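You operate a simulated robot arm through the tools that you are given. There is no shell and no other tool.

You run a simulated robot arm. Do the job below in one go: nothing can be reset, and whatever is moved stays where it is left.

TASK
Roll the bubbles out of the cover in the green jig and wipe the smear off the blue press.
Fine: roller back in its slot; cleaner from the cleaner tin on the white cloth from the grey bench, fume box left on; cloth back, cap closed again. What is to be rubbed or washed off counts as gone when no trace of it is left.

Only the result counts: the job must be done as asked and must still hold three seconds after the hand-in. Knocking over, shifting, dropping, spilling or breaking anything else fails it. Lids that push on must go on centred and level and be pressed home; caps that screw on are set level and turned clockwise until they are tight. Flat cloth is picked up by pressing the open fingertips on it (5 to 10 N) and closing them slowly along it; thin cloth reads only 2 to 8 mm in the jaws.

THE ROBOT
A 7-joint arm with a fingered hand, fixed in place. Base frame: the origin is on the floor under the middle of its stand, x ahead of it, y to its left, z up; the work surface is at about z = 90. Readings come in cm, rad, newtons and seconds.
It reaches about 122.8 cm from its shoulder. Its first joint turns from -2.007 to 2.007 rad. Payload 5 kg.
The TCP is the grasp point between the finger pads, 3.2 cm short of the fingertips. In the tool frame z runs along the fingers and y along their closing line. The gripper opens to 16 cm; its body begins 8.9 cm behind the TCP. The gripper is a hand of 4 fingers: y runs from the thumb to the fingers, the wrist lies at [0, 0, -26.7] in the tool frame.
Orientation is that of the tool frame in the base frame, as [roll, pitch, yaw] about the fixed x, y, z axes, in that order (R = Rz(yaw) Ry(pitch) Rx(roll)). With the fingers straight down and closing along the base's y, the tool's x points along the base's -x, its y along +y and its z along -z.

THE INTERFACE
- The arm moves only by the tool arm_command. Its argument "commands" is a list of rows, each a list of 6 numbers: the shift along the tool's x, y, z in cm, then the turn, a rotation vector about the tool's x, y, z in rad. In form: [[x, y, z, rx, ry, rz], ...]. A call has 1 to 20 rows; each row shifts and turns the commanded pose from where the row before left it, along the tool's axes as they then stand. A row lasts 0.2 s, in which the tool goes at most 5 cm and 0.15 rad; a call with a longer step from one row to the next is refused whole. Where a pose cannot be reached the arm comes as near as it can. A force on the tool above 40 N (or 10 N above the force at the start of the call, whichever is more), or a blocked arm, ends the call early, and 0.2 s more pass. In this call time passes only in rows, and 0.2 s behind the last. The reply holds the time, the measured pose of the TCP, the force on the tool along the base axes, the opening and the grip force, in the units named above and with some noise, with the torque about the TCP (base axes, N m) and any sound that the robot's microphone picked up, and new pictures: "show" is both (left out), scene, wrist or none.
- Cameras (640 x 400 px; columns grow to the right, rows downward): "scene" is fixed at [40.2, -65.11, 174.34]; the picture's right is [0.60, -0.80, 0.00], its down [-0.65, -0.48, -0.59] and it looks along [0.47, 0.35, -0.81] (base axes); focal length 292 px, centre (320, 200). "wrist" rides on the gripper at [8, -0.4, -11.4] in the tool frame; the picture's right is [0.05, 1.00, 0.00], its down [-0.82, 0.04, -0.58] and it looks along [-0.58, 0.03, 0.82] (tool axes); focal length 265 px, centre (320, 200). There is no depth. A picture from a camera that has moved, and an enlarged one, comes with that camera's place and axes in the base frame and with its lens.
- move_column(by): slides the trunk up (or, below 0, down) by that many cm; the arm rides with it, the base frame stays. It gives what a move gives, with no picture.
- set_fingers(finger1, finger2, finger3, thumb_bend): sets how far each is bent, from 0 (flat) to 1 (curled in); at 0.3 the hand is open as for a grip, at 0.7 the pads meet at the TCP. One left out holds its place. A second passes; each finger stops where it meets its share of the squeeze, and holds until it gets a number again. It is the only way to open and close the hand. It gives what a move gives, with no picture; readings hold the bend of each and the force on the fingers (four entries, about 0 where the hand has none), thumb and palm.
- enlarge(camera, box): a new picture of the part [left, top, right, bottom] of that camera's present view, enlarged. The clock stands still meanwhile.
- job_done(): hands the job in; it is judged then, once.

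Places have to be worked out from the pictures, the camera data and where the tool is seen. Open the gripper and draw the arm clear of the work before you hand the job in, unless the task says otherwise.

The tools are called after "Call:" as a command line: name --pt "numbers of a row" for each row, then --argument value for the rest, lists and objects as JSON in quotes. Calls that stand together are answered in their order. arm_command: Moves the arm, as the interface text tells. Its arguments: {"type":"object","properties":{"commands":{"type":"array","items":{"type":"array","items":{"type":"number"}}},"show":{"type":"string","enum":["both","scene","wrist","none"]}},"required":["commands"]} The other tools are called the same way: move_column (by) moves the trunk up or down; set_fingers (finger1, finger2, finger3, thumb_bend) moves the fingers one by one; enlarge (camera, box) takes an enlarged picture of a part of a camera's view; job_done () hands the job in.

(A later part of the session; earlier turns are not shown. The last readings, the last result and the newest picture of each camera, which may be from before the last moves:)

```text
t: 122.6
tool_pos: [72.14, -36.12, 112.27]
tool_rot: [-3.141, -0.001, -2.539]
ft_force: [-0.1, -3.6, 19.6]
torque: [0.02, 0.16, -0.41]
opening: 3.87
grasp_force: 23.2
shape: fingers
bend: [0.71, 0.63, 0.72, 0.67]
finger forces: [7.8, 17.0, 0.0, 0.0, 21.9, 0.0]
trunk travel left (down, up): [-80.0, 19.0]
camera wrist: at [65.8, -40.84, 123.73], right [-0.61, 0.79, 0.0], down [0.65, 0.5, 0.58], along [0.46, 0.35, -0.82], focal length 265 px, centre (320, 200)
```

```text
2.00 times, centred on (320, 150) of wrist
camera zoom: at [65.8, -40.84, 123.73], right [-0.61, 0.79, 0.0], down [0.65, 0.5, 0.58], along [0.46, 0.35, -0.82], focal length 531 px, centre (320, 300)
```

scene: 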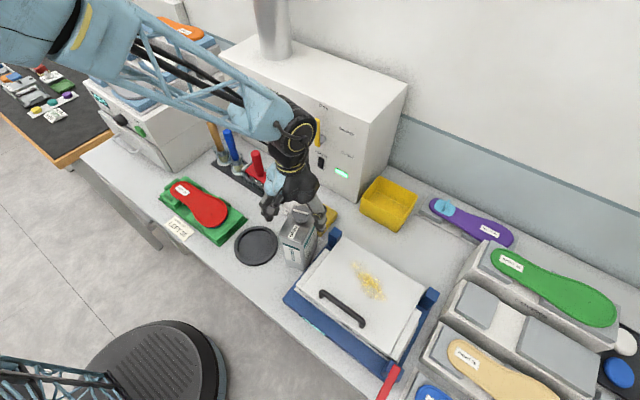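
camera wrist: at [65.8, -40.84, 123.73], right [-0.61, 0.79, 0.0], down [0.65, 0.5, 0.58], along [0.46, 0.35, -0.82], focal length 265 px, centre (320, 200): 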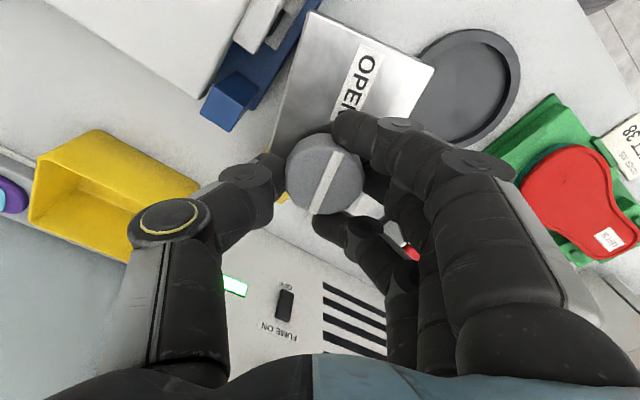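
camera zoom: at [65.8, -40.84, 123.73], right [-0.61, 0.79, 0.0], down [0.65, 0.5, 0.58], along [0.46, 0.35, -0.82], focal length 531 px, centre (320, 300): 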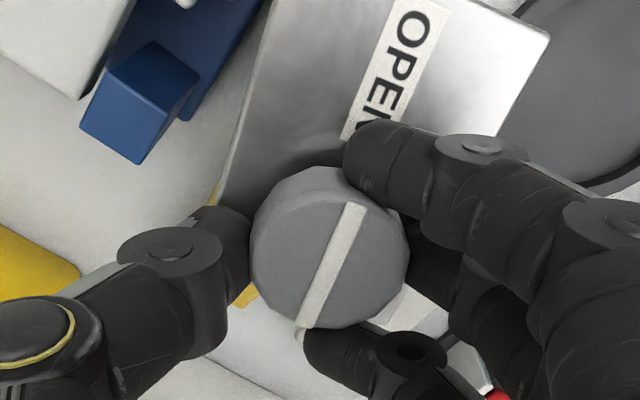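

The stripe now lines up with OPEN and the cap hit its stop, after which the tin turned ~12° with it. So it is a quarter-turn cap and is now open. I release it and look closely at the tin top.

Call:
set_fingers --finger1 0.5 --finger2 0.5 --finger3 0.5 --thumb_bend 0.5

Call:
arm_command --pt "0 0 -1.5 0 0 0" --pt "0 0 -2.5 0 0 0" --pt "1.5 0 -2.5 0 0 0" --pt "1.5 0 -2 0 0 0" --pt "0 0 0 0 0 0" --show "wrist"

Call:
enlarge --camera "wrist" --box '[240, 40, 420, 220]'

Call:
enlarge --camera "scene" --box '[265, 175, 345, 275]'

```text
t: 123.6
tool_pos: [72.05, -36.11, 112.3]
tool_rot: [-3.139, 0.0, -2.542]
ft_force: [2.2, -1.9, 18.9]
torque: [0.2, 0.8, 0.03]
opening: 7.82
grasp_force: 9.0
shape: fingers
bend: [0.63, 0.5, 0.5, 0.5]
finger forces: [18.5, 0.0, 0.0, 0.1, 0.0, 0.0]
trunk travel left (down, up): [-80.0, 19.0]
```

```text
t: 124.8
tool_pos: [69.79, -38.03, 120.97]
tool_rot: [-3.141, 0.0, -2.542]
ft_force: [-0.2, -0.2, 0.2]
torque: [-0.02, 0.02, 0.0]
opening: 9.01
grasp_force: 0.1
shape: fingers
bend: [0.5, 0.5, 0.5, 0.5]
finger forces: [0.0, 0.0, 0.0, 0.0, 0.0, 0.1]
trunk travel left (down, up): [-80.0, 19.0]
camera wrist: at [63.45, -42.88, 132.41], right [-0.61, 0.79, 0.0], down [0.65, 0.5, 0.58], along [0.46, 0.35, -0.82], focal length 265 px, centre (320, 200)
```

wrist: 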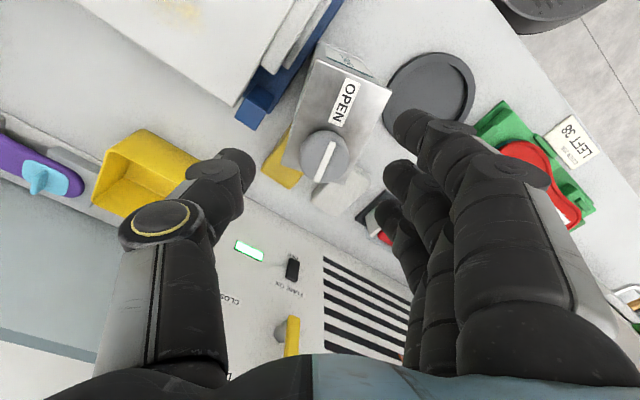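

```text
2.22 times, centred on (330, 130) of wrist
camera zoom: at [63.45, -42.88, 132.41], right [-0.61, 0.79, 0.0], down [0.65, 0.5, 0.58], along [0.46, 0.35, -0.82], focal length 590 px, centre (298, 356)
```

zoom: 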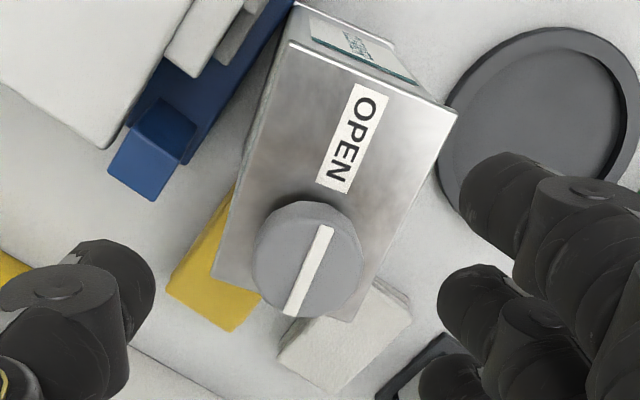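

```text
4.00 times, centred on (305, 225) of scene
camera zoom: at [40.2, -65.11, 174.34], right [0.6, -0.8, 0.0], down [-0.65, -0.48, -0.59], along [0.47, 0.35, -0.81], focal length 1167 px, centre (380, 100)
```

zoom: 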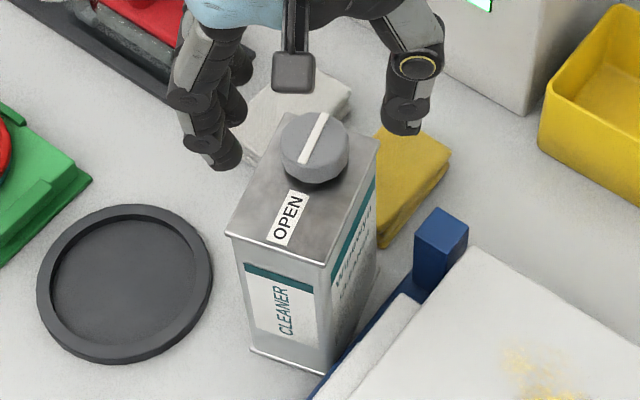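

The stripe points at OPEN. Before fetching the cloth I check whether the open cap lifts off: I re-grip it lightly and try to lift a few millimetres.

Call:
arm_command --pt "-1.6 0.25 1.5 0 0 0" --pt "-1.6 0.25 2.5 0 0 0" --pt "0 0 2.5 0 0 0" --pt "0 0 1.4 0 0 0" --pt "0 0 0 0 0 0" --show "wrist"

Call:
enlarge --camera "wrist" --box '[160, 50, 480, 250]'

```text
t: 126.0
tool_pos: [72.28, -35.79, 112.91]
tool_rot: [-3.14, 0.0, -2.541]
ft_force: [0.2, 0.4, -0.5]
torque: [0.02, -0.01, 0.01]
opening: 9.06
grasp_force: 0.0
shape: fingers
bend: [0.5, 0.5, 0.5, 0.5]
finger forces: [0.1, 0.0, 0.1, 0.0, 0.0, 0.0]
trunk travel left (down, up): [-80.0, 19.0]
camera wrist: at [66.02, -40.54, 124.37], right [-0.61, 0.79, 0.0], down [0.65, 0.5, 0.58], along [0.46, 0.35, -0.82], focal length 265 px, centre (320, 200)
```

wrist: 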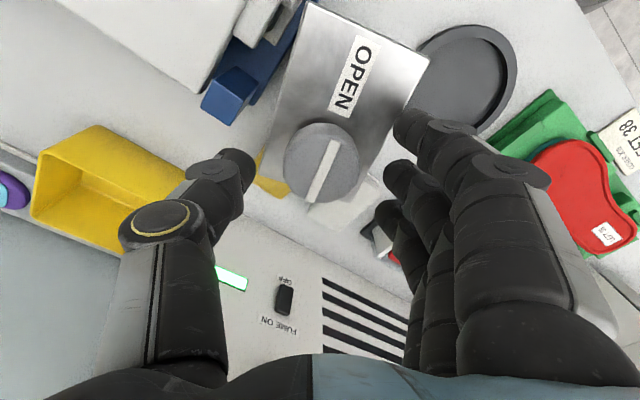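

```text
2.00 times, centred on (320, 150) of wrist
camera zoom: at [66.02, -40.54, 124.37], right [-0.61, 0.79, 0.0], down [0.65, 0.5, 0.58], along [0.46, 0.35, -0.82], focal length 531 px, centre (320, 300)
```

zoom: 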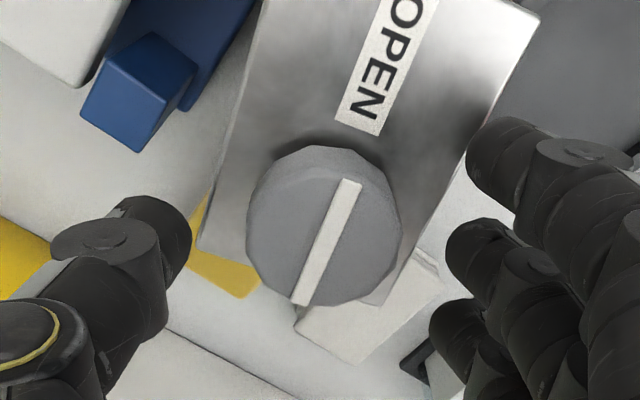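

I trim 0.3 cm and close lightly on the cap.

Call:
arm_command --pt "0.3 0.2 0 0 0 0" --pt "0 0 0 0 0 0" --show "none"

Call:
set_fingers --finger1 0.6 --finger2 0.64 --finger3 0.6 --thumb_bend 0.62

Call:
arm_command --pt "0 0 -0.1 0 0 0" --pt "0 0 -0.1 0 0 0" --pt "0 0 -0.1 0 0 0" --pt "0 0 0 0 0 0" --show "wrist"

Call:
enlarge --camera "scene" --box '[265, 175, 345, 275]'

```text
t: 126.6
tool_pos: [71.98, -35.72, 113.05]
tool_rot: [-3.141, 0.001, -2.542]
ft_force: [0.5, 0.3, 0.7]
torque: [-0.01, -0.01, -0.04]
opening: 9.05
grasp_force: 0.1
shape: fingers
bend: [0.5, 0.5, 0.5, 0.5]
finger forces: [0.0, 0.1, 0.0, 0.0, 0.0, 0.0]
trunk travel left (down, up): [-80.0, 19.0]
```

```text
t: 127.6
tool_pos: [71.9, -35.63, 112.97]
tool_rot: [3.141, -0.001, -2.542]
ft_force: [0.9, 0.0, 0.2]
torque: [0.0, -0.04, 0.0]
opening: 5.58
grasp_force: 4.7
shape: fingers
bend: [0.6, 0.6, 0.6, 0.6]
finger forces: [0.0, 3.6, 0.0, 0.0, 5.1, 0.1]
trunk travel left (down, up): [-80.0, 19.0]
```

```text
t: 128.6
tool_pos: [71.92, -35.6, 113.2]
tool_rot: [3.14, -0.001, -2.542]
ft_force: [0.7, -0.4, -0.7]
torque: [0.04, -0.01, 0.02]
opening: 5.55
grasp_force: 3.8
shape: fingers
bend: [0.6, 0.6, 0.6, 0.6]
finger forces: [0.0, 3.3, 0.1, 0.1, 4.0, 0.0]
trunk travel left (down, up): [-80.0, 19.0]
camera wrist: at [65.55, -40.43, 124.54], right [-0.61, 0.8, 0.0], down [0.65, 0.5, 0.58], along [0.46, 0.35, -0.82], focal length 265 px, centre (320, 200)
```

wrist: 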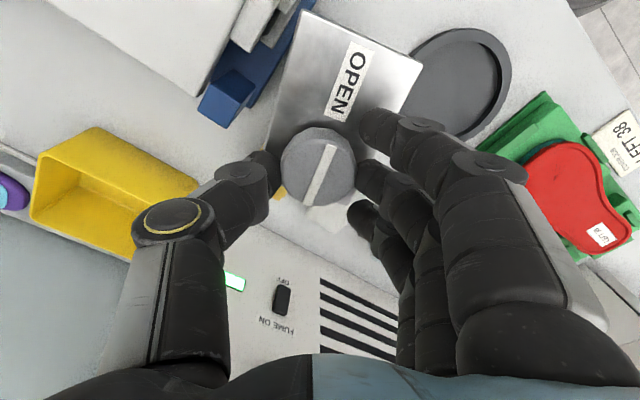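

```text
4.00 times, centred on (305, 225) of scene
camera zoom: at [40.2, -65.11, 174.34], right [0.6, -0.8, 0.0], down [-0.65, -0.48, -0.59], along [0.47, 0.35, -0.81], focal length 1167 px, centre (380, 100)
```

zoom: 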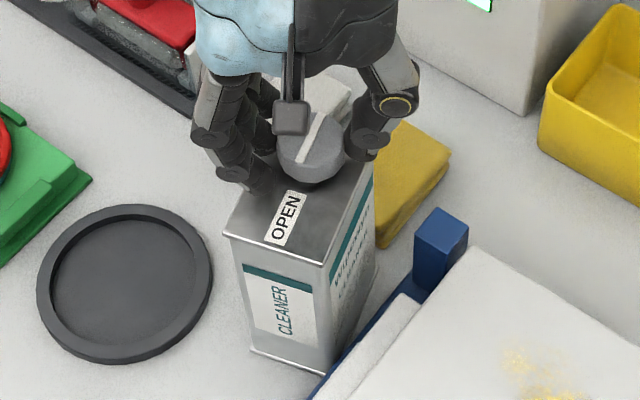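

The lift met almost no resistance (-0.7 N): either the cap is coming off or the pads slip. I tighten slightly and lift another centimetre to see.

Call:
set_fingers --finger2 0.67 --thumb_bend 0.64

Call:
arm_command --pt "0 0 -0.2 0 0 0" --pt "0 0 -0.3 0 0 0" --pt "0 0 -0.3 0 0 0" --pt "0 0 0 0 0 0" --show "wrist"

Call:
enlarge --camera "scene" --box '[265, 175, 345, 275]'

```text
t: 129.6
tool_pos: [71.91, -35.72, 113.06]
tool_rot: [-3.14, 0.0, -2.54]
ft_force: [0.5, -0.6, -0.5]
torque: [0.03, 0.04, -0.01]
opening: 5.46
grasp_force: 6.0
shape: fingers
bend: [0.6, 0.6, 0.6, 0.61]
finger forces: [0.1, 6.1, 0.1, 0.0, 6.7, 0.0]
trunk travel left (down, up): [-80.0, 19.0]
```

```text
t: 130.6
tool_pos: [71.93, -35.65, 113.92]
tool_rot: [-3.14, 0.001, -2.542]
ft_force: [0.0, 0.2, -6.5]
torque: [0.04, -0.01, 0.02]
opening: 5.43
grasp_force: 5.1
shape: fingers
bend: [0.6, 0.6, 0.6, 0.62]
finger forces: [0.1, 5.4, 0.0, 0.0, 5.2, 0.0]
trunk travel left (down, up): [-80.0, 19.0]
camera wrist: at [65.6, -40.49, 125.35], right [-0.61, 0.8, 0.0], down [0.65, 0.5, 0.58], along [0.46, 0.35, -0.82], focal length 265 px, centre (320, 200)
```

wrist: 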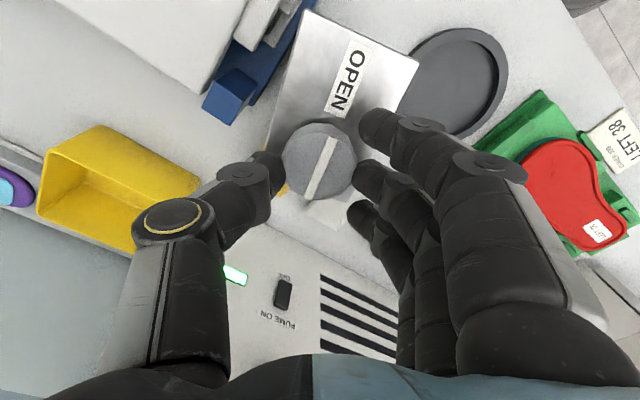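

```text
4.00 times, centred on (305, 225) of scene
camera zoom: at [40.2, -65.11, 174.34], right [0.6, -0.8, 0.0], down [-0.65, -0.48, -0.59], along [0.47, 0.35, -0.81], focal length 1167 px, centre (380, 100)
```

zoom: 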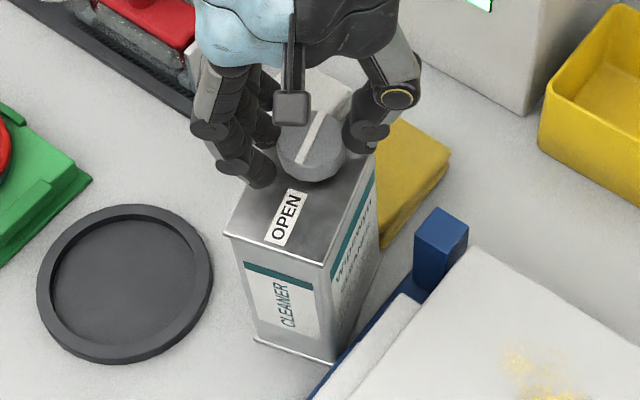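

The tin itself begins to tilt with the cap (-6.5 N), so the cap stays on: it is a turning valve. I lower it back at once and release.

Call:
arm_command --pt "0 0 0.3 0 0 0" --pt "0 0 0.3 0 0 0" --pt "0 0 0.2 0 0 0" --pt "0 0 0 0 0 0" --show "none"

Call:
set_fingers --finger1 0.5 --finger2 0.5 --finger3 0.5 --thumb_bend 0.5

Call:
arm_command --pt "0 0 -2 0 0 0" --pt "0 0 -3 0 0 0" --pt "0 0 -3 0 0 0" --pt "2 0 -2 0 0 0" --pt "2 0 -1 0 0 0" --pt "0 0 0 0 0 0" --show "both"

Call:
enlarge --camera "scene" --box '[265, 175, 345, 275]'

Call:
enlarge --camera "wrist" --box '[250, 40, 430, 220]'

```text
t: 131.6
tool_pos: [71.88, -35.62, 113.43]
tool_rot: [-3.139, 0.002, -2.542]
ft_force: [8.4, 1.5, 18.1]
torque: [-0.06, -0.27, 0.02]
opening: 5.59
grasp_force: 11.4
shape: fingers
bend: [0.6, 0.63, 0.6, 0.62]
finger forces: [0.1, 9.6, 0.1, 0.0, 13.7, 0.1]
trunk travel left (down, up): [-80.0, 19.0]
```

```text
t: 132.6
tool_pos: [71.84, -35.71, 113.14]
tool_rot: [-3.142, 0.001, -2.54]
ft_force: [-0.1, -0.1, 0.2]
torque: [-0.02, 0.01, 0.02]
opening: 9.06
grasp_force: 0.0
shape: fingers
bend: [0.5, 0.5, 0.5, 0.5]
finger forces: [0.0, 0.1, 0.0, 0.1, 0.0, 0.0]
trunk travel left (down, up): [-80.0, 19.0]
```

```text
t: 134.0
tool_pos: [68.53, -38.02, 124.17]
tool_rot: [3.141, 0.0, -2.541]
ft_force: [-0.4, 0.6, -0.2]
torque: [-0.03, -0.01, 0.0]
opening: 9.04
grasp_force: 0.0
shape: fingers
bend: [0.5, 0.5, 0.5, 0.5]
finger forces: [0.0, 0.0, 0.0, 0.1, 0.0, 0.0]
trunk travel left (down, up): [-80.0, 19.0]
camera wrist: at [62.16, -42.78, 135.65], right [-0.61, 0.79, 0.0], down [0.65, 0.5, 0.58], along [0.46, 0.35, -0.82], focal length 265 px, centre (320, 200)
```

scene: 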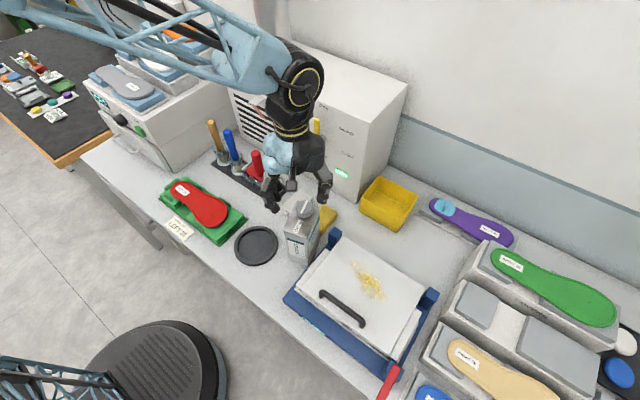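
wrist: 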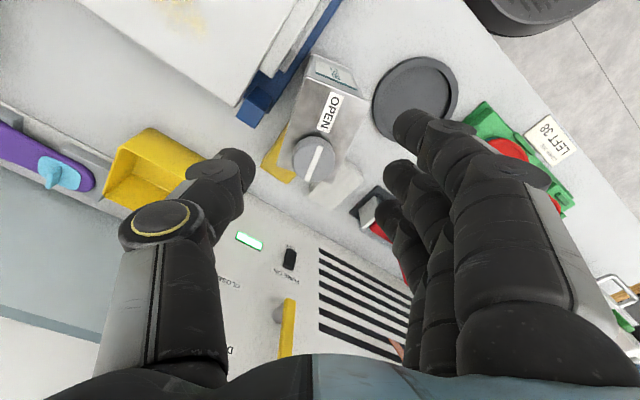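

```text
4.00 times, centred on (305, 225) of scene
camera zoom: at [40.2, -65.11, 174.34], right [0.6, -0.8, 0.0], down [-0.65, -0.48, -0.59], along [0.47, 0.35, -0.81], focal length 1167 px, centre (380, 100)
```

zoom: 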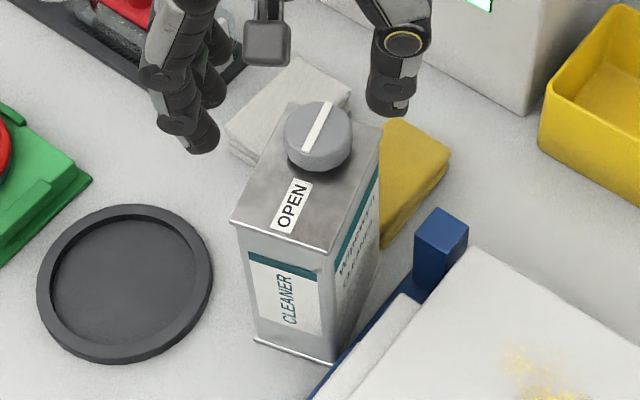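

```text
2.22 times, centred on (340, 130) of wrist
camera zoom: at [62.16, -42.78, 135.65], right [-0.61, 0.79, 0.0], down [0.65, 0.5, 0.58], along [0.46, 0.35, -0.82], focal length 590 px, centre (276, 356)
```

zoom: 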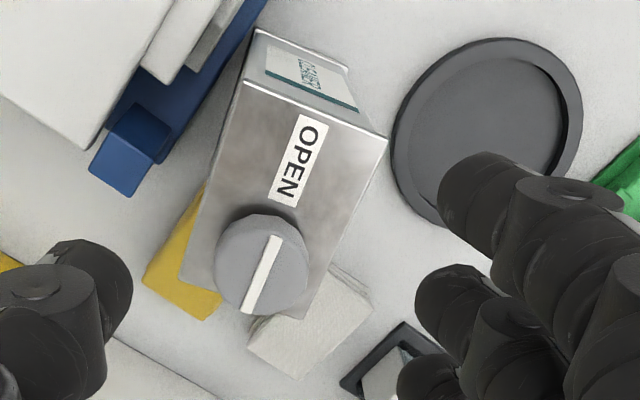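

The tin is upright and open, though it crept about 1 cm toward +x; I will re-place it when closing. Now I turn the hand square again and look at the white cloth.

Call:
arm_command --pt "3 3.5 0 0 0 0.1" --pt "3 3.5 0 0 0 0.1" --pt "1 4 0.5 0 0 0.1" --pt "0 3.5 1 0 0 0.1" --pt "0 0 1 0 0 0.1" --pt "0 0 1 0 0 0.1" --pt "0 0 0 0 0 0" --show "both"

Call:
enlarge --camera "wrist" --box '[230, 100, 430, 270]'

```text
t: 135.6
tool_pos: [56.21, -28.51, 120.71]
tool_rot: [3.141, 0.0, 3.141]
ft_force: [0.1, -0.5, 0.6]
torque: [0.0, -0.04, 0.04]
opening: 9.06
grasp_force: 0.1
shape: fingers
bend: [0.5, 0.5, 0.5, 0.5]
finger forces: [0.0, 0.1, 0.0, 0.1, 0.1, 0.0]
trunk travel left (down, up): [-80.0, 19.0]
camera wrist: at [48.23, -28.89, 132.12], right [-0.05, 1.0, 0.0], down [0.82, 0.04, 0.58], along [0.58, 0.03, -0.82], focal length 265 px, centre (320, 200)
```

scene: 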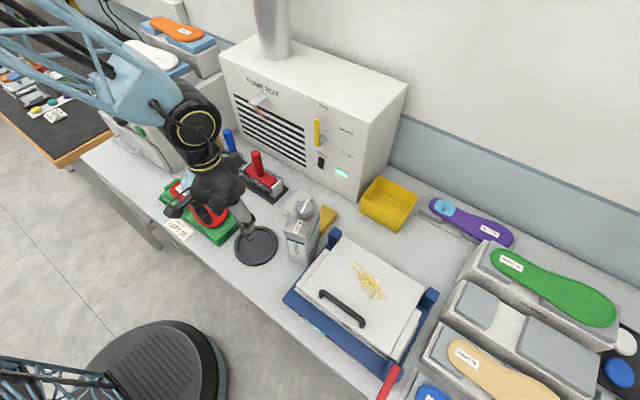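
wrist: 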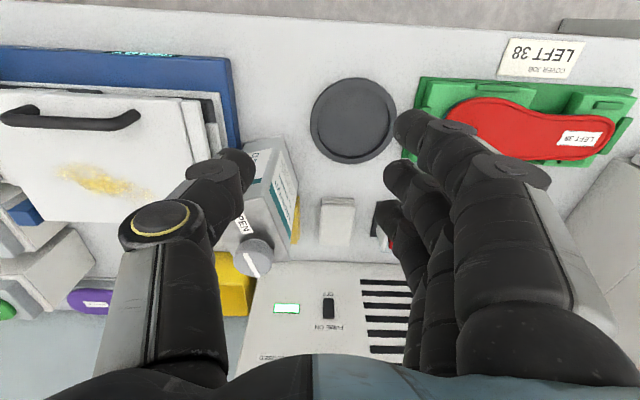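

```text
2.35 times, centred on (330, 185) of wrist
camera zoom: at [48.23, -28.89, 132.12], right [-0.05, 1.0, 0.0], down [0.82, 0.04, 0.58], along [0.58, 0.03, -0.82], focal length 624 px, centre (296, 235)
```

zoom: 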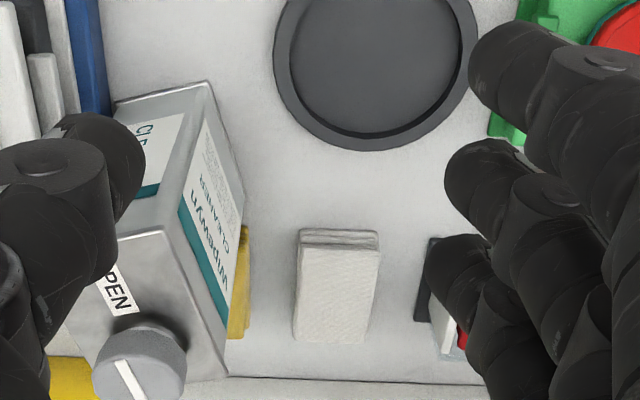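

The white cloth is a folded pad spanning x 77.4–88.2, y -27..-20.8, about 2 cm high. I will press partly opened fingertips on it, closing along y. I move above it with fingers set narrower than the pad.

Call:
set_fingers --finger1 0.56 --finger2 0.56 --finger3 0.56 --thumb_bend 0.56

Call:
arm_command --pt "-4.4 0.77 0 0 0 0" --pt "-4.4 0.77 0 0 0 0" --pt "-4.4 0.77 0 0 0 0" --pt "-4.4 0.77 0 0 0 0" --pt "-4.4 0.77 0 0 0 0" --pt "-4.2 0.77 0 0 0 0" --pt "0 0 4 0 0 0" --pt "0 0 4 0 0 0" --pt "0 0 0 0 0 0" --show "both"

Call:
enlarge --camera "scene" --box '[230, 130, 350, 250]'

```text
t: 136.6
tool_pos: [56.16, -28.56, 120.77]
tool_rot: [3.141, 0.001, 3.142]
ft_force: [0.0, -0.9, -0.5]
torque: [-0.03, 0.02, 0.02]
opening: 6.88
grasp_force: 0.2
shape: fingers
bend: [0.56, 0.56, 0.56, 0.56]
finger forces: [0.0, 0.0, 0.0, 0.1, 0.0, 0.1]
trunk travel left (down, up): [-80.0, 19.0]
```

```text
t: 138.6
tool_pos: [82.07, -24.09, 112.52]
tool_rot: [-3.139, 0.002, -3.141]
ft_force: [0.7, 0.8, 0.7]
torque: [-0.04, -0.03, -0.02]
opening: 6.89
grasp_force: 0.1
shape: fingers
bend: [0.56, 0.56, 0.56, 0.56]
finger forces: [0.0, 0.0, 0.0, 0.1, 0.0, 0.0]
trunk travel left (down, up): [-80.0, 19.0]
camera wrist: at [74.15, -24.4, 123.89], right [-0.05, 1.0, 0.0], down [0.81, 0.04, 0.58], along [0.58, 0.03, -0.82], focal length 265 px, centre (320, 200)
```

scene: 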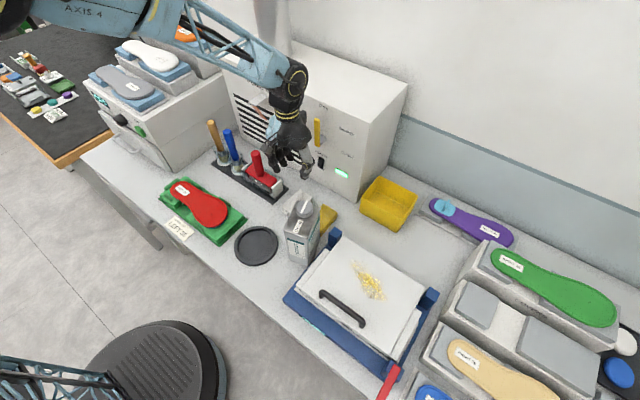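
wrist: 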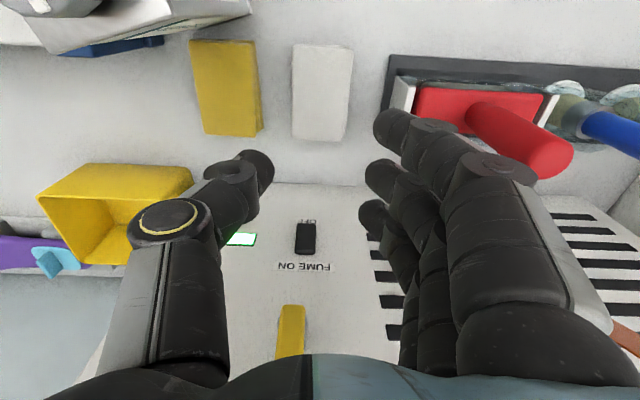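

```text
3.33 times, centred on (290, 190) of scene
camera zoom: at [40.2, -65.11, 174.34], right [0.6, -0.8, 0.0], down [-0.65, -0.48, -0.59], along [0.47, 0.35, -0.81], focal length 972 px, centre (420, 233)
```

zoom: 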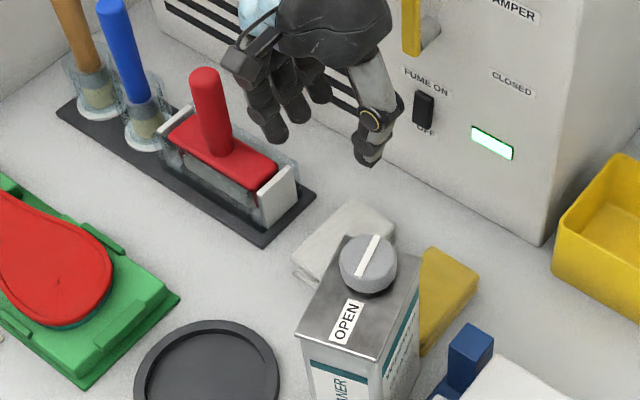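

With this yaw the knuckles would come too close to the roller rack. I turn the hand so that it closes along x (fingers toward -x, thumb toward +x), which is clear on all sides.

Call:
arm_command --pt "0 0 -1.5 0 0 -0.1428" --pt "0 0 0 0 0 -0.1428" --pt "0 0 0 0 0 -0.1428" --pt "0 0 0 0 0 -0.1428" --pt "0 0 0 0 0 -0.1428" --pt "0 0 0 0 0 -0.1428" --pt "0 0 0 0 0 -0.1428" --pt "0 0 0 0 0 -0.1428" --pt "0 0 0 0 0 -0.1428" --pt "0 0 0 0 0 -0.1428" --pt "0 0 0 0 0 -0.1428" --pt "0 0 0 0 0 0" --show "wrist"

```text
t: 141.2
tool_pos: [82.44, -23.76, 114.22]
tool_rot: [-3.141, -0.003, -1.57]
ft_force: [-0.2, 0.0, -0.4]
torque: [-0.01, 0.02, 0.01]
opening: 6.89
grasp_force: 0.0
shape: fingers
bend: [0.56, 0.56, 0.56, 0.56]
finger forces: [0.0, 0.1, 0.1, 0.1, 0.1, 0.1]
trunk travel left (down, up): [-80.0, 19.0]
camera wrist: at [82.94, -31.72, 125.54], right [-1.0, -0.05, 0.0], down [-0.04, 0.82, 0.58], along [-0.03, 0.58, -0.82], focal length 265 px, centre (320, 200)
```

wrist: 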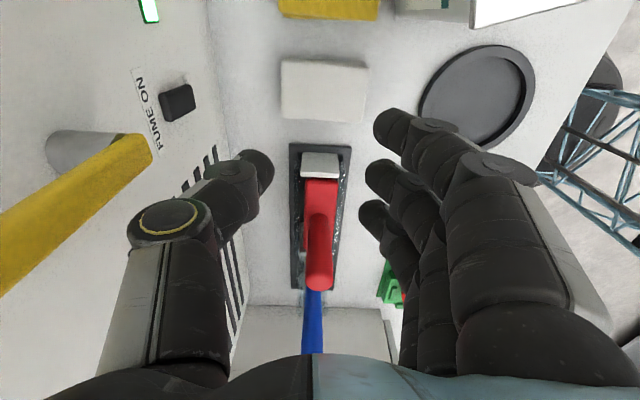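

The cloth is centred at (82.0,-23.7) under the hand, and the thumb side clears the damper lever by a few centimetres. I go down to just above the cloth.

Call:
arm_command --pt "0 0.35 3.5 0 0 0" --pt "0 0 3.5 0 0 0" --pt "0 0 3.5 0 0 0" --pt "0 0 3.5 0 0 0" --pt "0 0 2.5 0 0 0" --pt "0 0 0 0 0 0" --show "both"

Call:
enlarge --camera "scene" --box '[250, 130, 350, 250]'

```text
t: 142.6
tool_pos: [81.85, -23.8, 97.63]
tool_rot: [-3.141, -0.002, -1.569]
ft_force: [-0.4, -0.3, -0.4]
torque: [0.03, -0.02, -0.02]
opening: 6.88
grasp_force: 0.1
shape: fingers
bend: [0.56, 0.56, 0.56, 0.56]
finger forces: [0.0, 0.0, 0.0, 0.0, 0.0, 0.0]
trunk travel left (down, up): [-80.0, 19.0]
camera wrist: at [82.43, -31.75, 109.02], right [-1.0, -0.05, 0.0], down [-0.04, 0.82, 0.58], along [-0.03, 0.58, -0.82], focal length 265 px, centre (320, 200)
```

scene: 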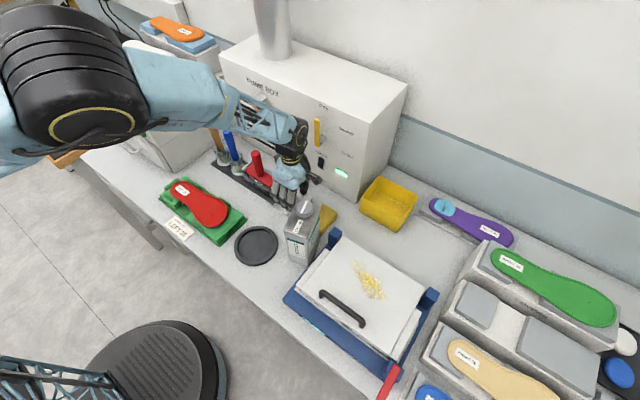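
wrist: 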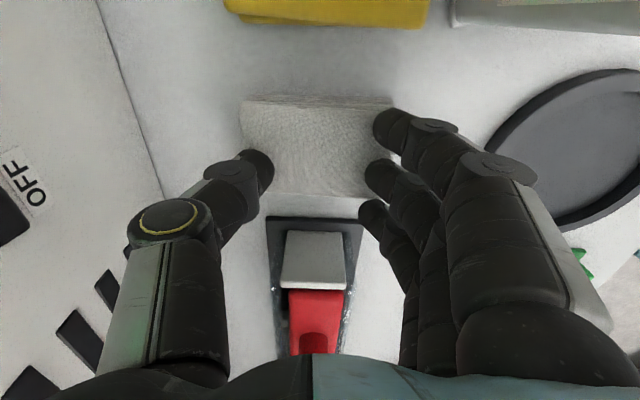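

```text
3.33 times, centred on (300, 190) of scene
camera zoom: at [40.2, -65.11, 174.34], right [0.6, -0.8, 0.0], down [-0.65, -0.48, -0.59], along [0.47, 0.35, -0.81], focal length 972 px, centre (387, 233)
```

zoom: 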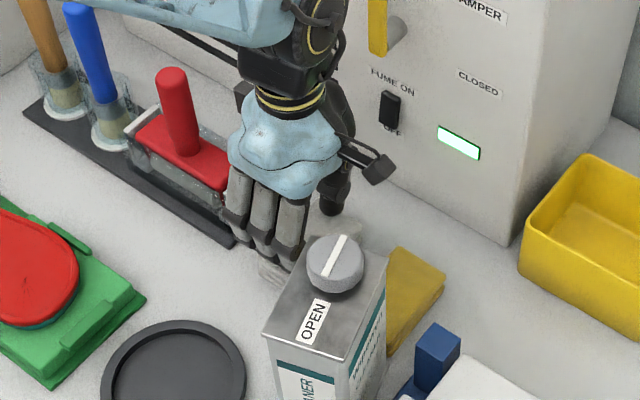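

Thumb and fingertips are both above the cloth, well inside its edges. I lower slowly until I feel 5–8 N.

Call:
arm_command --pt "0 0 0.6 0 0 0" --pt "0 0 0.5 0 0 0" --pt "0 0 0.4 0 0 0" --pt "0 0 0.3 0 0 0" --pt "0 0 0 0 0 0" --show "none"

```text
t: 143.1
tool_pos: [82.33, -23.89, 97.48]
tool_rot: [-3.131, -0.003, -1.574]
ft_force: [-4.9, 0.5, 26.7]
torque: [0.17, 1.27, -0.11]
opening: 6.99
grasp_force: 13.0
shape: fingers
bend: [0.55, 0.56, 0.56, 0.56]
finger forces: [6.5, 8.4, 10.3, 0.1, 1.2, 0.0]
trunk travel left (down, up): [-80.0, 19.0]
stopped in row 2: the force on the tool passed its limit at 47 N (the readings are from after the stop); the commanded pose is now the measured one
```

Contact came earlier than expected (cloth top at z≈94.3) and pressed too hard; I back off to a gentle 5–10 N.

Call:
arm_command --pt "0 0 -0.15 0 0 0" --pt "0 0 0 0 0 0" --show "wrist"

Call:
enlarge --camera "scene" --box '[270, 160, 340, 230]'

```text
t: 143.7
tool_pos: [82.12, -23.9, 97.39]
tool_rot: [-3.135, -0.005, -1.571]
ft_force: [-2.6, 2.0, 22.2]
torque: [0.2, 0.73, -0.09]
opening: 6.99
grasp_force: 11.2
shape: fingers
bend: [0.56, 0.56, 0.56, 0.56]
finger forces: [4.9, 6.3, 7.5, 0.0, 3.1, 0.0]
trunk travel left (down, up): [-80.0, 19.0]
camera wrist: at [82.62, -31.73, 108.85], right [-1.0, -0.05, -0.01], down [-0.05, 0.82, 0.57], along [-0.02, 0.57, -0.82], focal length 265 px, centre (320, 200)
```

wrist: 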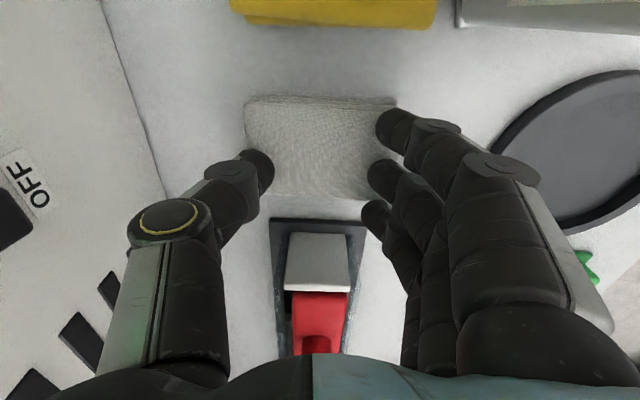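

```text
5.71 times, centred on (305, 195) of scene
camera zoom: at [40.2, -65.11, 174.34], right [0.6, -0.8, 0.0], down [-0.65, -0.48, -0.59], along [0.47, 0.35, -0.81], focal length 1667 px, centre (406, 229)
```

zoom: 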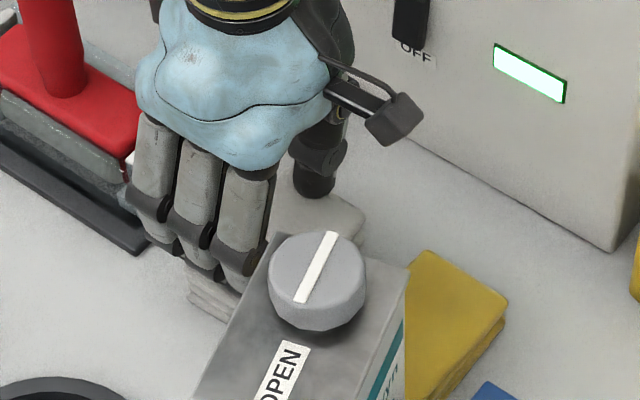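

Still 22 N; I raise another 0.2 cm.

Call:
arm_command --pt "0 0 -0.12 0 0 0" --pt "0 0 -0.08 0 0 0" --pt "0 0 0 0 0 0" --show "none"

```text
t: 144.5
tool_pos: [82.19, -24.03, 97.45]
tool_rot: [-3.136, -0.003, -1.572]
ft_force: [-0.4, 0.5, 6.9]
torque: [0.08, 0.17, 0.03]
opening: 6.88
grasp_force: 2.9
shape: fingers
bend: [0.56, 0.56, 0.56, 0.56]
finger forces: [0.7, 1.4, 2.3, 0.0, 1.7, 0.0]
trunk travel left (down, up): [-80.0, 19.0]
```

6.9 N, as wanted. I close the fingers slowly along the cloth in small steps, checking the press force.

Call:
set_fingers --finger1 0.59 --finger2 0.59 --finger3 0.59 --thumb_bend 0.59

Call:
enlarge --camera "wrist" --box '[180, 50, 460, 260]'

```text
t: 145.5
tool_pos: [82.25, -24.03, 97.43]
tool_rot: [-3.136, -0.001, -1.571]
ft_force: [-0.6, -0.5, -0.4]
torque: [0.0, -0.01, -0.01]
opening: 5.76
grasp_force: 0.0
shape: fingers
bend: [0.59, 0.59, 0.59, 0.59]
finger forces: [0.0, 0.1, 0.1, 0.0, 0.1, 0.0]
trunk travel left (down, up): [-80.0, 19.0]
```

```text
1.90 times, centred on (320, 155) of wrist
camera zoom: at [82.7, -31.87, 108.88], right [-1.0, -0.05, -0.01], down [-0.04, 0.82, 0.58], along [-0.03, 0.57, -0.82], focal length 506 px, centre (320, 286)
```

zoom: 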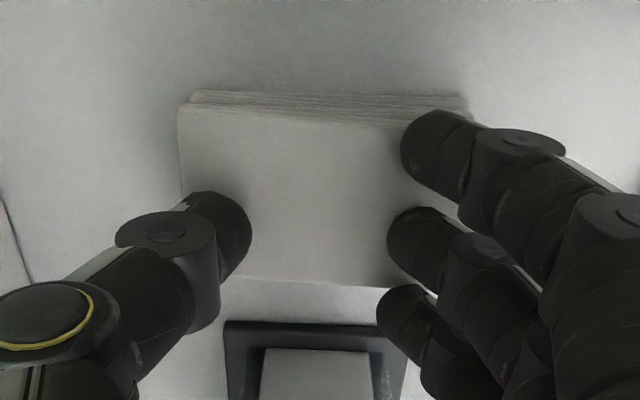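

The tips arc upward as they close, so I must follow down. I also shift 0.6 cm toward -y so finger 3 lands on the cloth too, then press again.

Call:
arm_command --pt "0.6 0 0 0 0 0" --pt "0 0 0.15 0 0 0" --pt "0 0 0 0 0 0" --show "none"

```text
t: 146.3
tool_pos: [82.18, -24.64, 97.38]
tool_rot: [-3.136, -0.002, -1.573]
ft_force: [-0.4, -0.6, 4.8]
torque: [0.0, 0.05, 0.01]
opening: 5.72
grasp_force: 2.4
shape: fingers
bend: [0.59, 0.59, 0.59, 0.59]
finger forces: [0.4, 0.7, 1.6, 0.0, 1.8, 0.0]
trunk travel left (down, up): [-80.0, 19.0]
```

4.8 N with all pads touching. A touch more press, then close one small step.

Call:
arm_command --pt "0 0 0.06 0 0 0" --pt "0 0 0 0 0 0" --show "none"

Call:
set_fingers --finger1 0.61 --finger2 0.61 --finger3 0.61 --thumb_bend 0.61

Call:
arm_command --pt "0 0 0.1 0 0 0" --pt "0 0 0 0 0 0" --show "none"

```text
t: 146.9
tool_pos: [82.17, -24.56, 97.3]
tool_rot: [-3.134, -0.004, -1.573]
ft_force: [0.2, -2.2, 12.3]
torque: [0.01, -0.06, 0.01]
opening: 5.73
grasp_force: 5.7
shape: fingers
bend: [0.59, 0.59, 0.59, 0.59]
finger forces: [1.2, 1.9, 3.0, 0.0, 5.5, 0.0]
trunk travel left (down, up): [-80.0, 19.0]
```

```text
t: 147.9
tool_pos: [82.25, -24.54, 97.45]
tool_rot: [-3.135, -0.002, -1.57]
ft_force: [1.5, -0.2, 10.8]
torque: [0.03, -0.3, -0.05]
opening: 5.21
grasp_force: 5.7
shape: fingers
bend: [0.61, 0.61, 0.61, 0.61]
finger forces: [0.1, 0.0, 2.5, 0.0, 8.2, 0.1]
trunk travel left (down, up): [-80.0, 19.0]
```

```text
t: 148.5
tool_pos: [82.27, -24.57, 97.35]
tool_rot: [-3.135, -0.004, -1.572]
ft_force: [-0.7, -1.5, 18.8]
torque: [0.1, -0.03, -0.01]
opening: 5.2
grasp_force: 9.1
shape: fingers
bend: [0.61, 0.61, 0.61, 0.61]
finger forces: [1.3, 1.8, 6.1, 0.0, 9.0, 0.0]
trunk travel left (down, up): [-80.0, 19.0]
```

Press is 19 N, slightly high; I close another step, which will relieve it.

Call:
set_fingers --finger1 0.635 --finger2 0.635 --finger3 0.635 --thumb_bend 0.635

Call:
enlarge --camera "wrist" --box '[180, 50, 460, 260]'

```text
t: 149.5
tool_pos: [82.26, -24.55, 97.21]
tool_rot: [-3.135, -0.001, -1.57]
ft_force: [1.5, -0.2, 12.8]
torque: [0.1, -0.33, -0.01]
opening: 4.55
grasp_force: 6.4
shape: fingers
bend: [0.63, 0.63, 0.63, 0.63]
finger forces: [0.0, 0.1, 2.7, 0.1, 11.0, 0.1]
trunk travel left (down, up): [-80.0, 19.0]
```

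```text
1.90 times, centred on (320, 155) of wrist
camera zoom: at [82.68, -32.41, 108.64], right [-1.0, -0.05, -0.01], down [-0.05, 0.82, 0.57], along [-0.02, 0.57, -0.82], focal length 506 px, centre (320, 286)
```

zoom: 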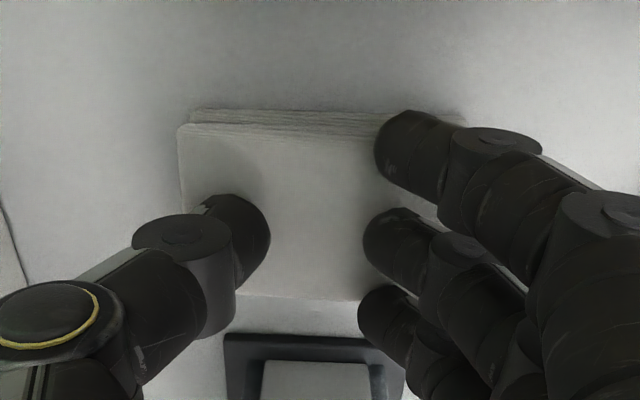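

No bunching yet; the pads slide in. I continue closing with light press.

Call:
set_fingers --finger1 0.66 --finger2 0.66 --finger3 0.66 --thumb_bend 0.65

Call:
arm_command --pt "0 0 0.1 0 0 0" --pt "0 0 0 0 0 0" --show "none"

Call:
enlarge --camera "wrist" --box '[180, 50, 460, 260]'

```text
t: 150.5
tool_pos: [82.2, -24.46, 97.19]
tool_rot: [-3.138, -0.001, -1.571]
ft_force: [1.0, 0.6, 3.5]
torque: [-0.02, -0.15, -0.03]
opening: 3.64
grasp_force: 2.0
shape: fingers
bend: [0.66, 0.66, 0.66, 0.65]
finger forces: [0.0, 0.0, 0.0, 0.1, 3.8, 0.0]
trunk travel left (down, up): [-80.0, 19.0]
```

```text
t: 151.1
tool_pos: [82.33, -24.49, 97.03]
tool_rot: [-3.136, -0.002, -1.571]
ft_force: [0.6, 1.1, 6.2]
torque: [0.08, -0.22, 0.05]
opening: 3.57
grasp_force: 3.3
shape: fingers
bend: [0.66, 0.66, 0.66, 0.65]
finger forces: [0.1, 0.0, 0.0, 0.0, 6.5, 0.0]
trunk travel left (down, up): [-80.0, 19.0]
```

```text
1.90 times, centred on (320, 155) of wrist
camera zoom: at [82.73, -32.43, 108.53], right [-1.0, -0.05, -0.01], down [-0.04, 0.82, 0.58], along [-0.02, 0.57, -0.82], focal length 506 px, centre (320, 286)
```

zoom: 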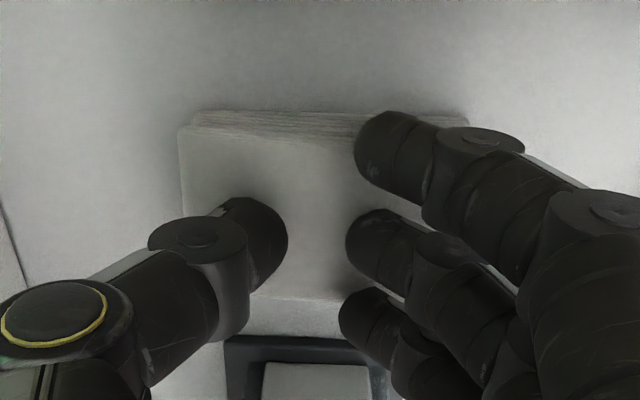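

Only the thumb is loaded now. I tilt the hand slightly (0.04 rad) so the fingers bear on the cloth equally, and press again.

Call:
arm_command --pt "0 0 0 0.04 0 0" --pt "0 0 0.05 0 0 0" --pt "0 0 0 0 0 0" --show "none"

```text
t: 151.9
tool_pos: [82.16, -24.47, 97.07]
tool_rot: [-3.096, -0.006, -1.57]
ft_force: [-2.8, 0.0, 6.7]
torque: [0.04, 0.23, 0.04]
opening: 3.55
grasp_force: 3.6
shape: fingers
bend: [0.66, 0.66, 0.66, 0.65]
finger forces: [1.4, 2.3, 3.0, 0.0, 0.1, 0.1]
trunk travel left (down, up): [-80.0, 19.0]
```

Now the fingers carry it; I split the difference and continue closing step by step with the press around 8 N.

Call:
arm_command --pt "0 0 0.05 -0.018 0 0" --pt "0 0 0 0 0 0" --show "none"

Call:
set_fingers --finger1 0.68 --finger2 0.68 --finger3 0.68 --thumb_bend 0.67

```text
t: 152.5
tool_pos: [82.24, -24.6, 97.02]
tool_rot: [-3.114, -0.001, -1.573]
ft_force: [0.4, 1.1, 8.0]
torque: [0.05, -0.11, 0.02]
opening: 3.51
grasp_force: 4.1
shape: fingers
bend: [0.66, 0.66, 0.66, 0.65]
finger forces: [0.6, 1.0, 1.6, 0.0, 5.4, 0.0]
trunk travel left (down, up): [-80.0, 19.0]
```

```text
t: 153.5
tool_pos: [82.22, -24.65, 96.82]
tool_rot: [-3.115, -0.001, -1.57]
ft_force: [0.2, -0.4, 1.5]
torque: [0.0, -0.01, 0.01]
opening: 3.0
grasp_force: 0.0
shape: fingers
bend: [0.68, 0.68, 0.68, 0.67]
finger forces: [0.0, 0.0, 0.1, 0.0, 0.0, 0.0]
trunk travel left (down, up): [-80.0, 19.0]
```

Balanced. Contact was lost again as the tips rose, so I follow down and close in alternation.

Call:
arm_command --pt "0 0 0.12 0 0 0" --pt "0 0 0.08 0 0 0" --pt "0 0 0 0 0 0" --show "none"

Call:
set_fingers --finger1 0.7 --finger2 0.7 --finger3 0.7 --thumb_bend 0.69

Call:
arm_command --pt "0 0 0.12 0 0 0" --pt "0 0 0 0 0 0" --show "none"

```text
t: 154.3
tool_pos: [82.34, -24.66, 96.96]
tool_rot: [-3.113, -0.003, -1.572]
ft_force: [-1.6, -1.0, 15.1]
torque: [0.05, -0.04, -0.02]
opening: 2.89
grasp_force: 7.1
shape: fingers
bend: [0.68, 0.68, 0.68, 0.67]
finger forces: [1.8, 2.4, 3.0, 0.0, 7.8, 0.0]
trunk travel left (down, up): [-80.0, 19.0]
```

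```text
t: 155.3
tool_pos: [82.4, -24.52, 96.84]
tool_rot: [-3.115, -0.001, -1.57]
ft_force: [3.7, -0.3, 10.9]
torque: [0.01, -0.36, -0.03]
opening: 2.54
grasp_force: 5.6
shape: fingers
bend: [0.7, 0.7, 0.7, 0.69]
finger forces: [0.0, 0.0, 0.0, 0.0, 11.2, 0.1]
trunk travel left (down, up): [-80.0, 19.0]
```

```text
t: 155.9
tool_pos: [82.28, -24.58, 96.76]
tool_rot: [-3.11, -0.003, -1.571]
ft_force: [6.9, -2.5, 22.9]
torque: [0.06, -0.56, -0.02]
opening: 2.55
grasp_force: 11.1
shape: fingers
bend: [0.7, 0.7, 0.7, 0.7]
finger forces: [0.2, 0.5, 1.0, 0.1, 20.7, 0.1]
trunk travel left (down, up): [-80.0, 19.0]
```

The thumb presses more than the fingers. I look at what the cloth is doing.

Call:
enlarge --camera "wrist" --box '[180, 50, 460, 260]'

Call:
enlarge --camera "scene" --box '[270, 160, 340, 230]'

```text
1.90 times, centred on (320, 155) of wrist
camera zoom: at [82.51, -32.45, 108.19], right [-1.0, -0.05, -0.03], down [-0.06, 0.82, 0.57], along [0.0, 0.57, -0.82], focal length 506 px, centre (320, 286)
```

zoom: 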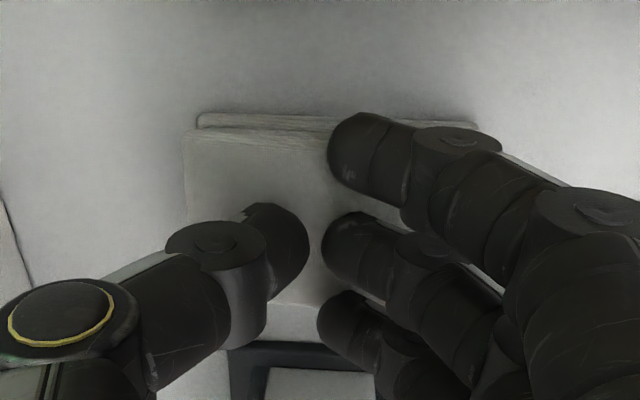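

```text
5.71 times, centred on (305, 195) of scene
camera zoom: at [40.2, -65.11, 174.34], right [0.6, -0.8, 0.0], down [-0.65, -0.48, -0.59], along [0.47, 0.35, -0.81], focal length 1667 px, centre (406, 229)
```

zoom: 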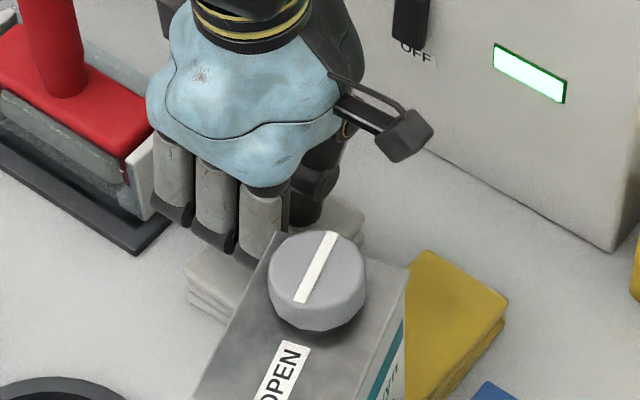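

The tips are about 1 cm apart. I even out the tilt a little and close the rest of the way.

Call:
arm_command --pt "0 0 -0.02 0.016 0 0" --pt "0 0 0 0 0 0" --show "none"

Call:
set_fingers --finger1 0.74 --finger2 0.74 --finger3 0.74 --thumb_bend 0.72

Call:
enlarge --camera "wrist" --box '[180, 50, 460, 260]'

```text
t: 156.5
tool_pos: [82.26, -24.52, 96.79]
tool_rot: [-3.097, -0.003, -1.573]
ft_force: [1.9, -2.4, 21.3]
torque: [-0.04, -0.29, -0.04]
opening: 2.55
grasp_force: 11.1
shape: fingers
bend: [0.7, 0.7, 0.7, 0.7]
finger forces: [1.7, 2.2, 3.0, 0.0, 15.2, 0.0]
trunk travel left (down, up): [-80.0, 19.0]
```

```text
t: 157.5
tool_pos: [82.24, -24.44, 96.73]
tool_rot: [-3.1, 0.0, -1.572]
ft_force: [-0.6, -0.9, 4.8]
torque: [0.0, -0.06, -0.02]
opening: 1.82
grasp_force: 0.1
shape: fingers
bend: [0.74, 0.73, 0.74, 0.72]
finger forces: [0.0, 0.1, 0.0, 0.0, 0.0, 0.0]
trunk travel left (down, up): [-80.0, 19.0]
```

```text
1.90 times, centred on (320, 155) of wrist
camera zoom: at [82.33, -32.38, 108.02], right [-1.0, -0.05, -0.04], down [-0.07, 0.82, 0.57], along [0.01, 0.57, -0.82], focal length 506 px, centre (320, 286)
```

zoom: 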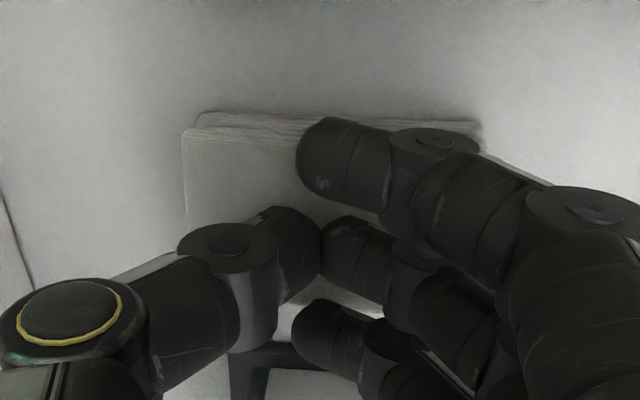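

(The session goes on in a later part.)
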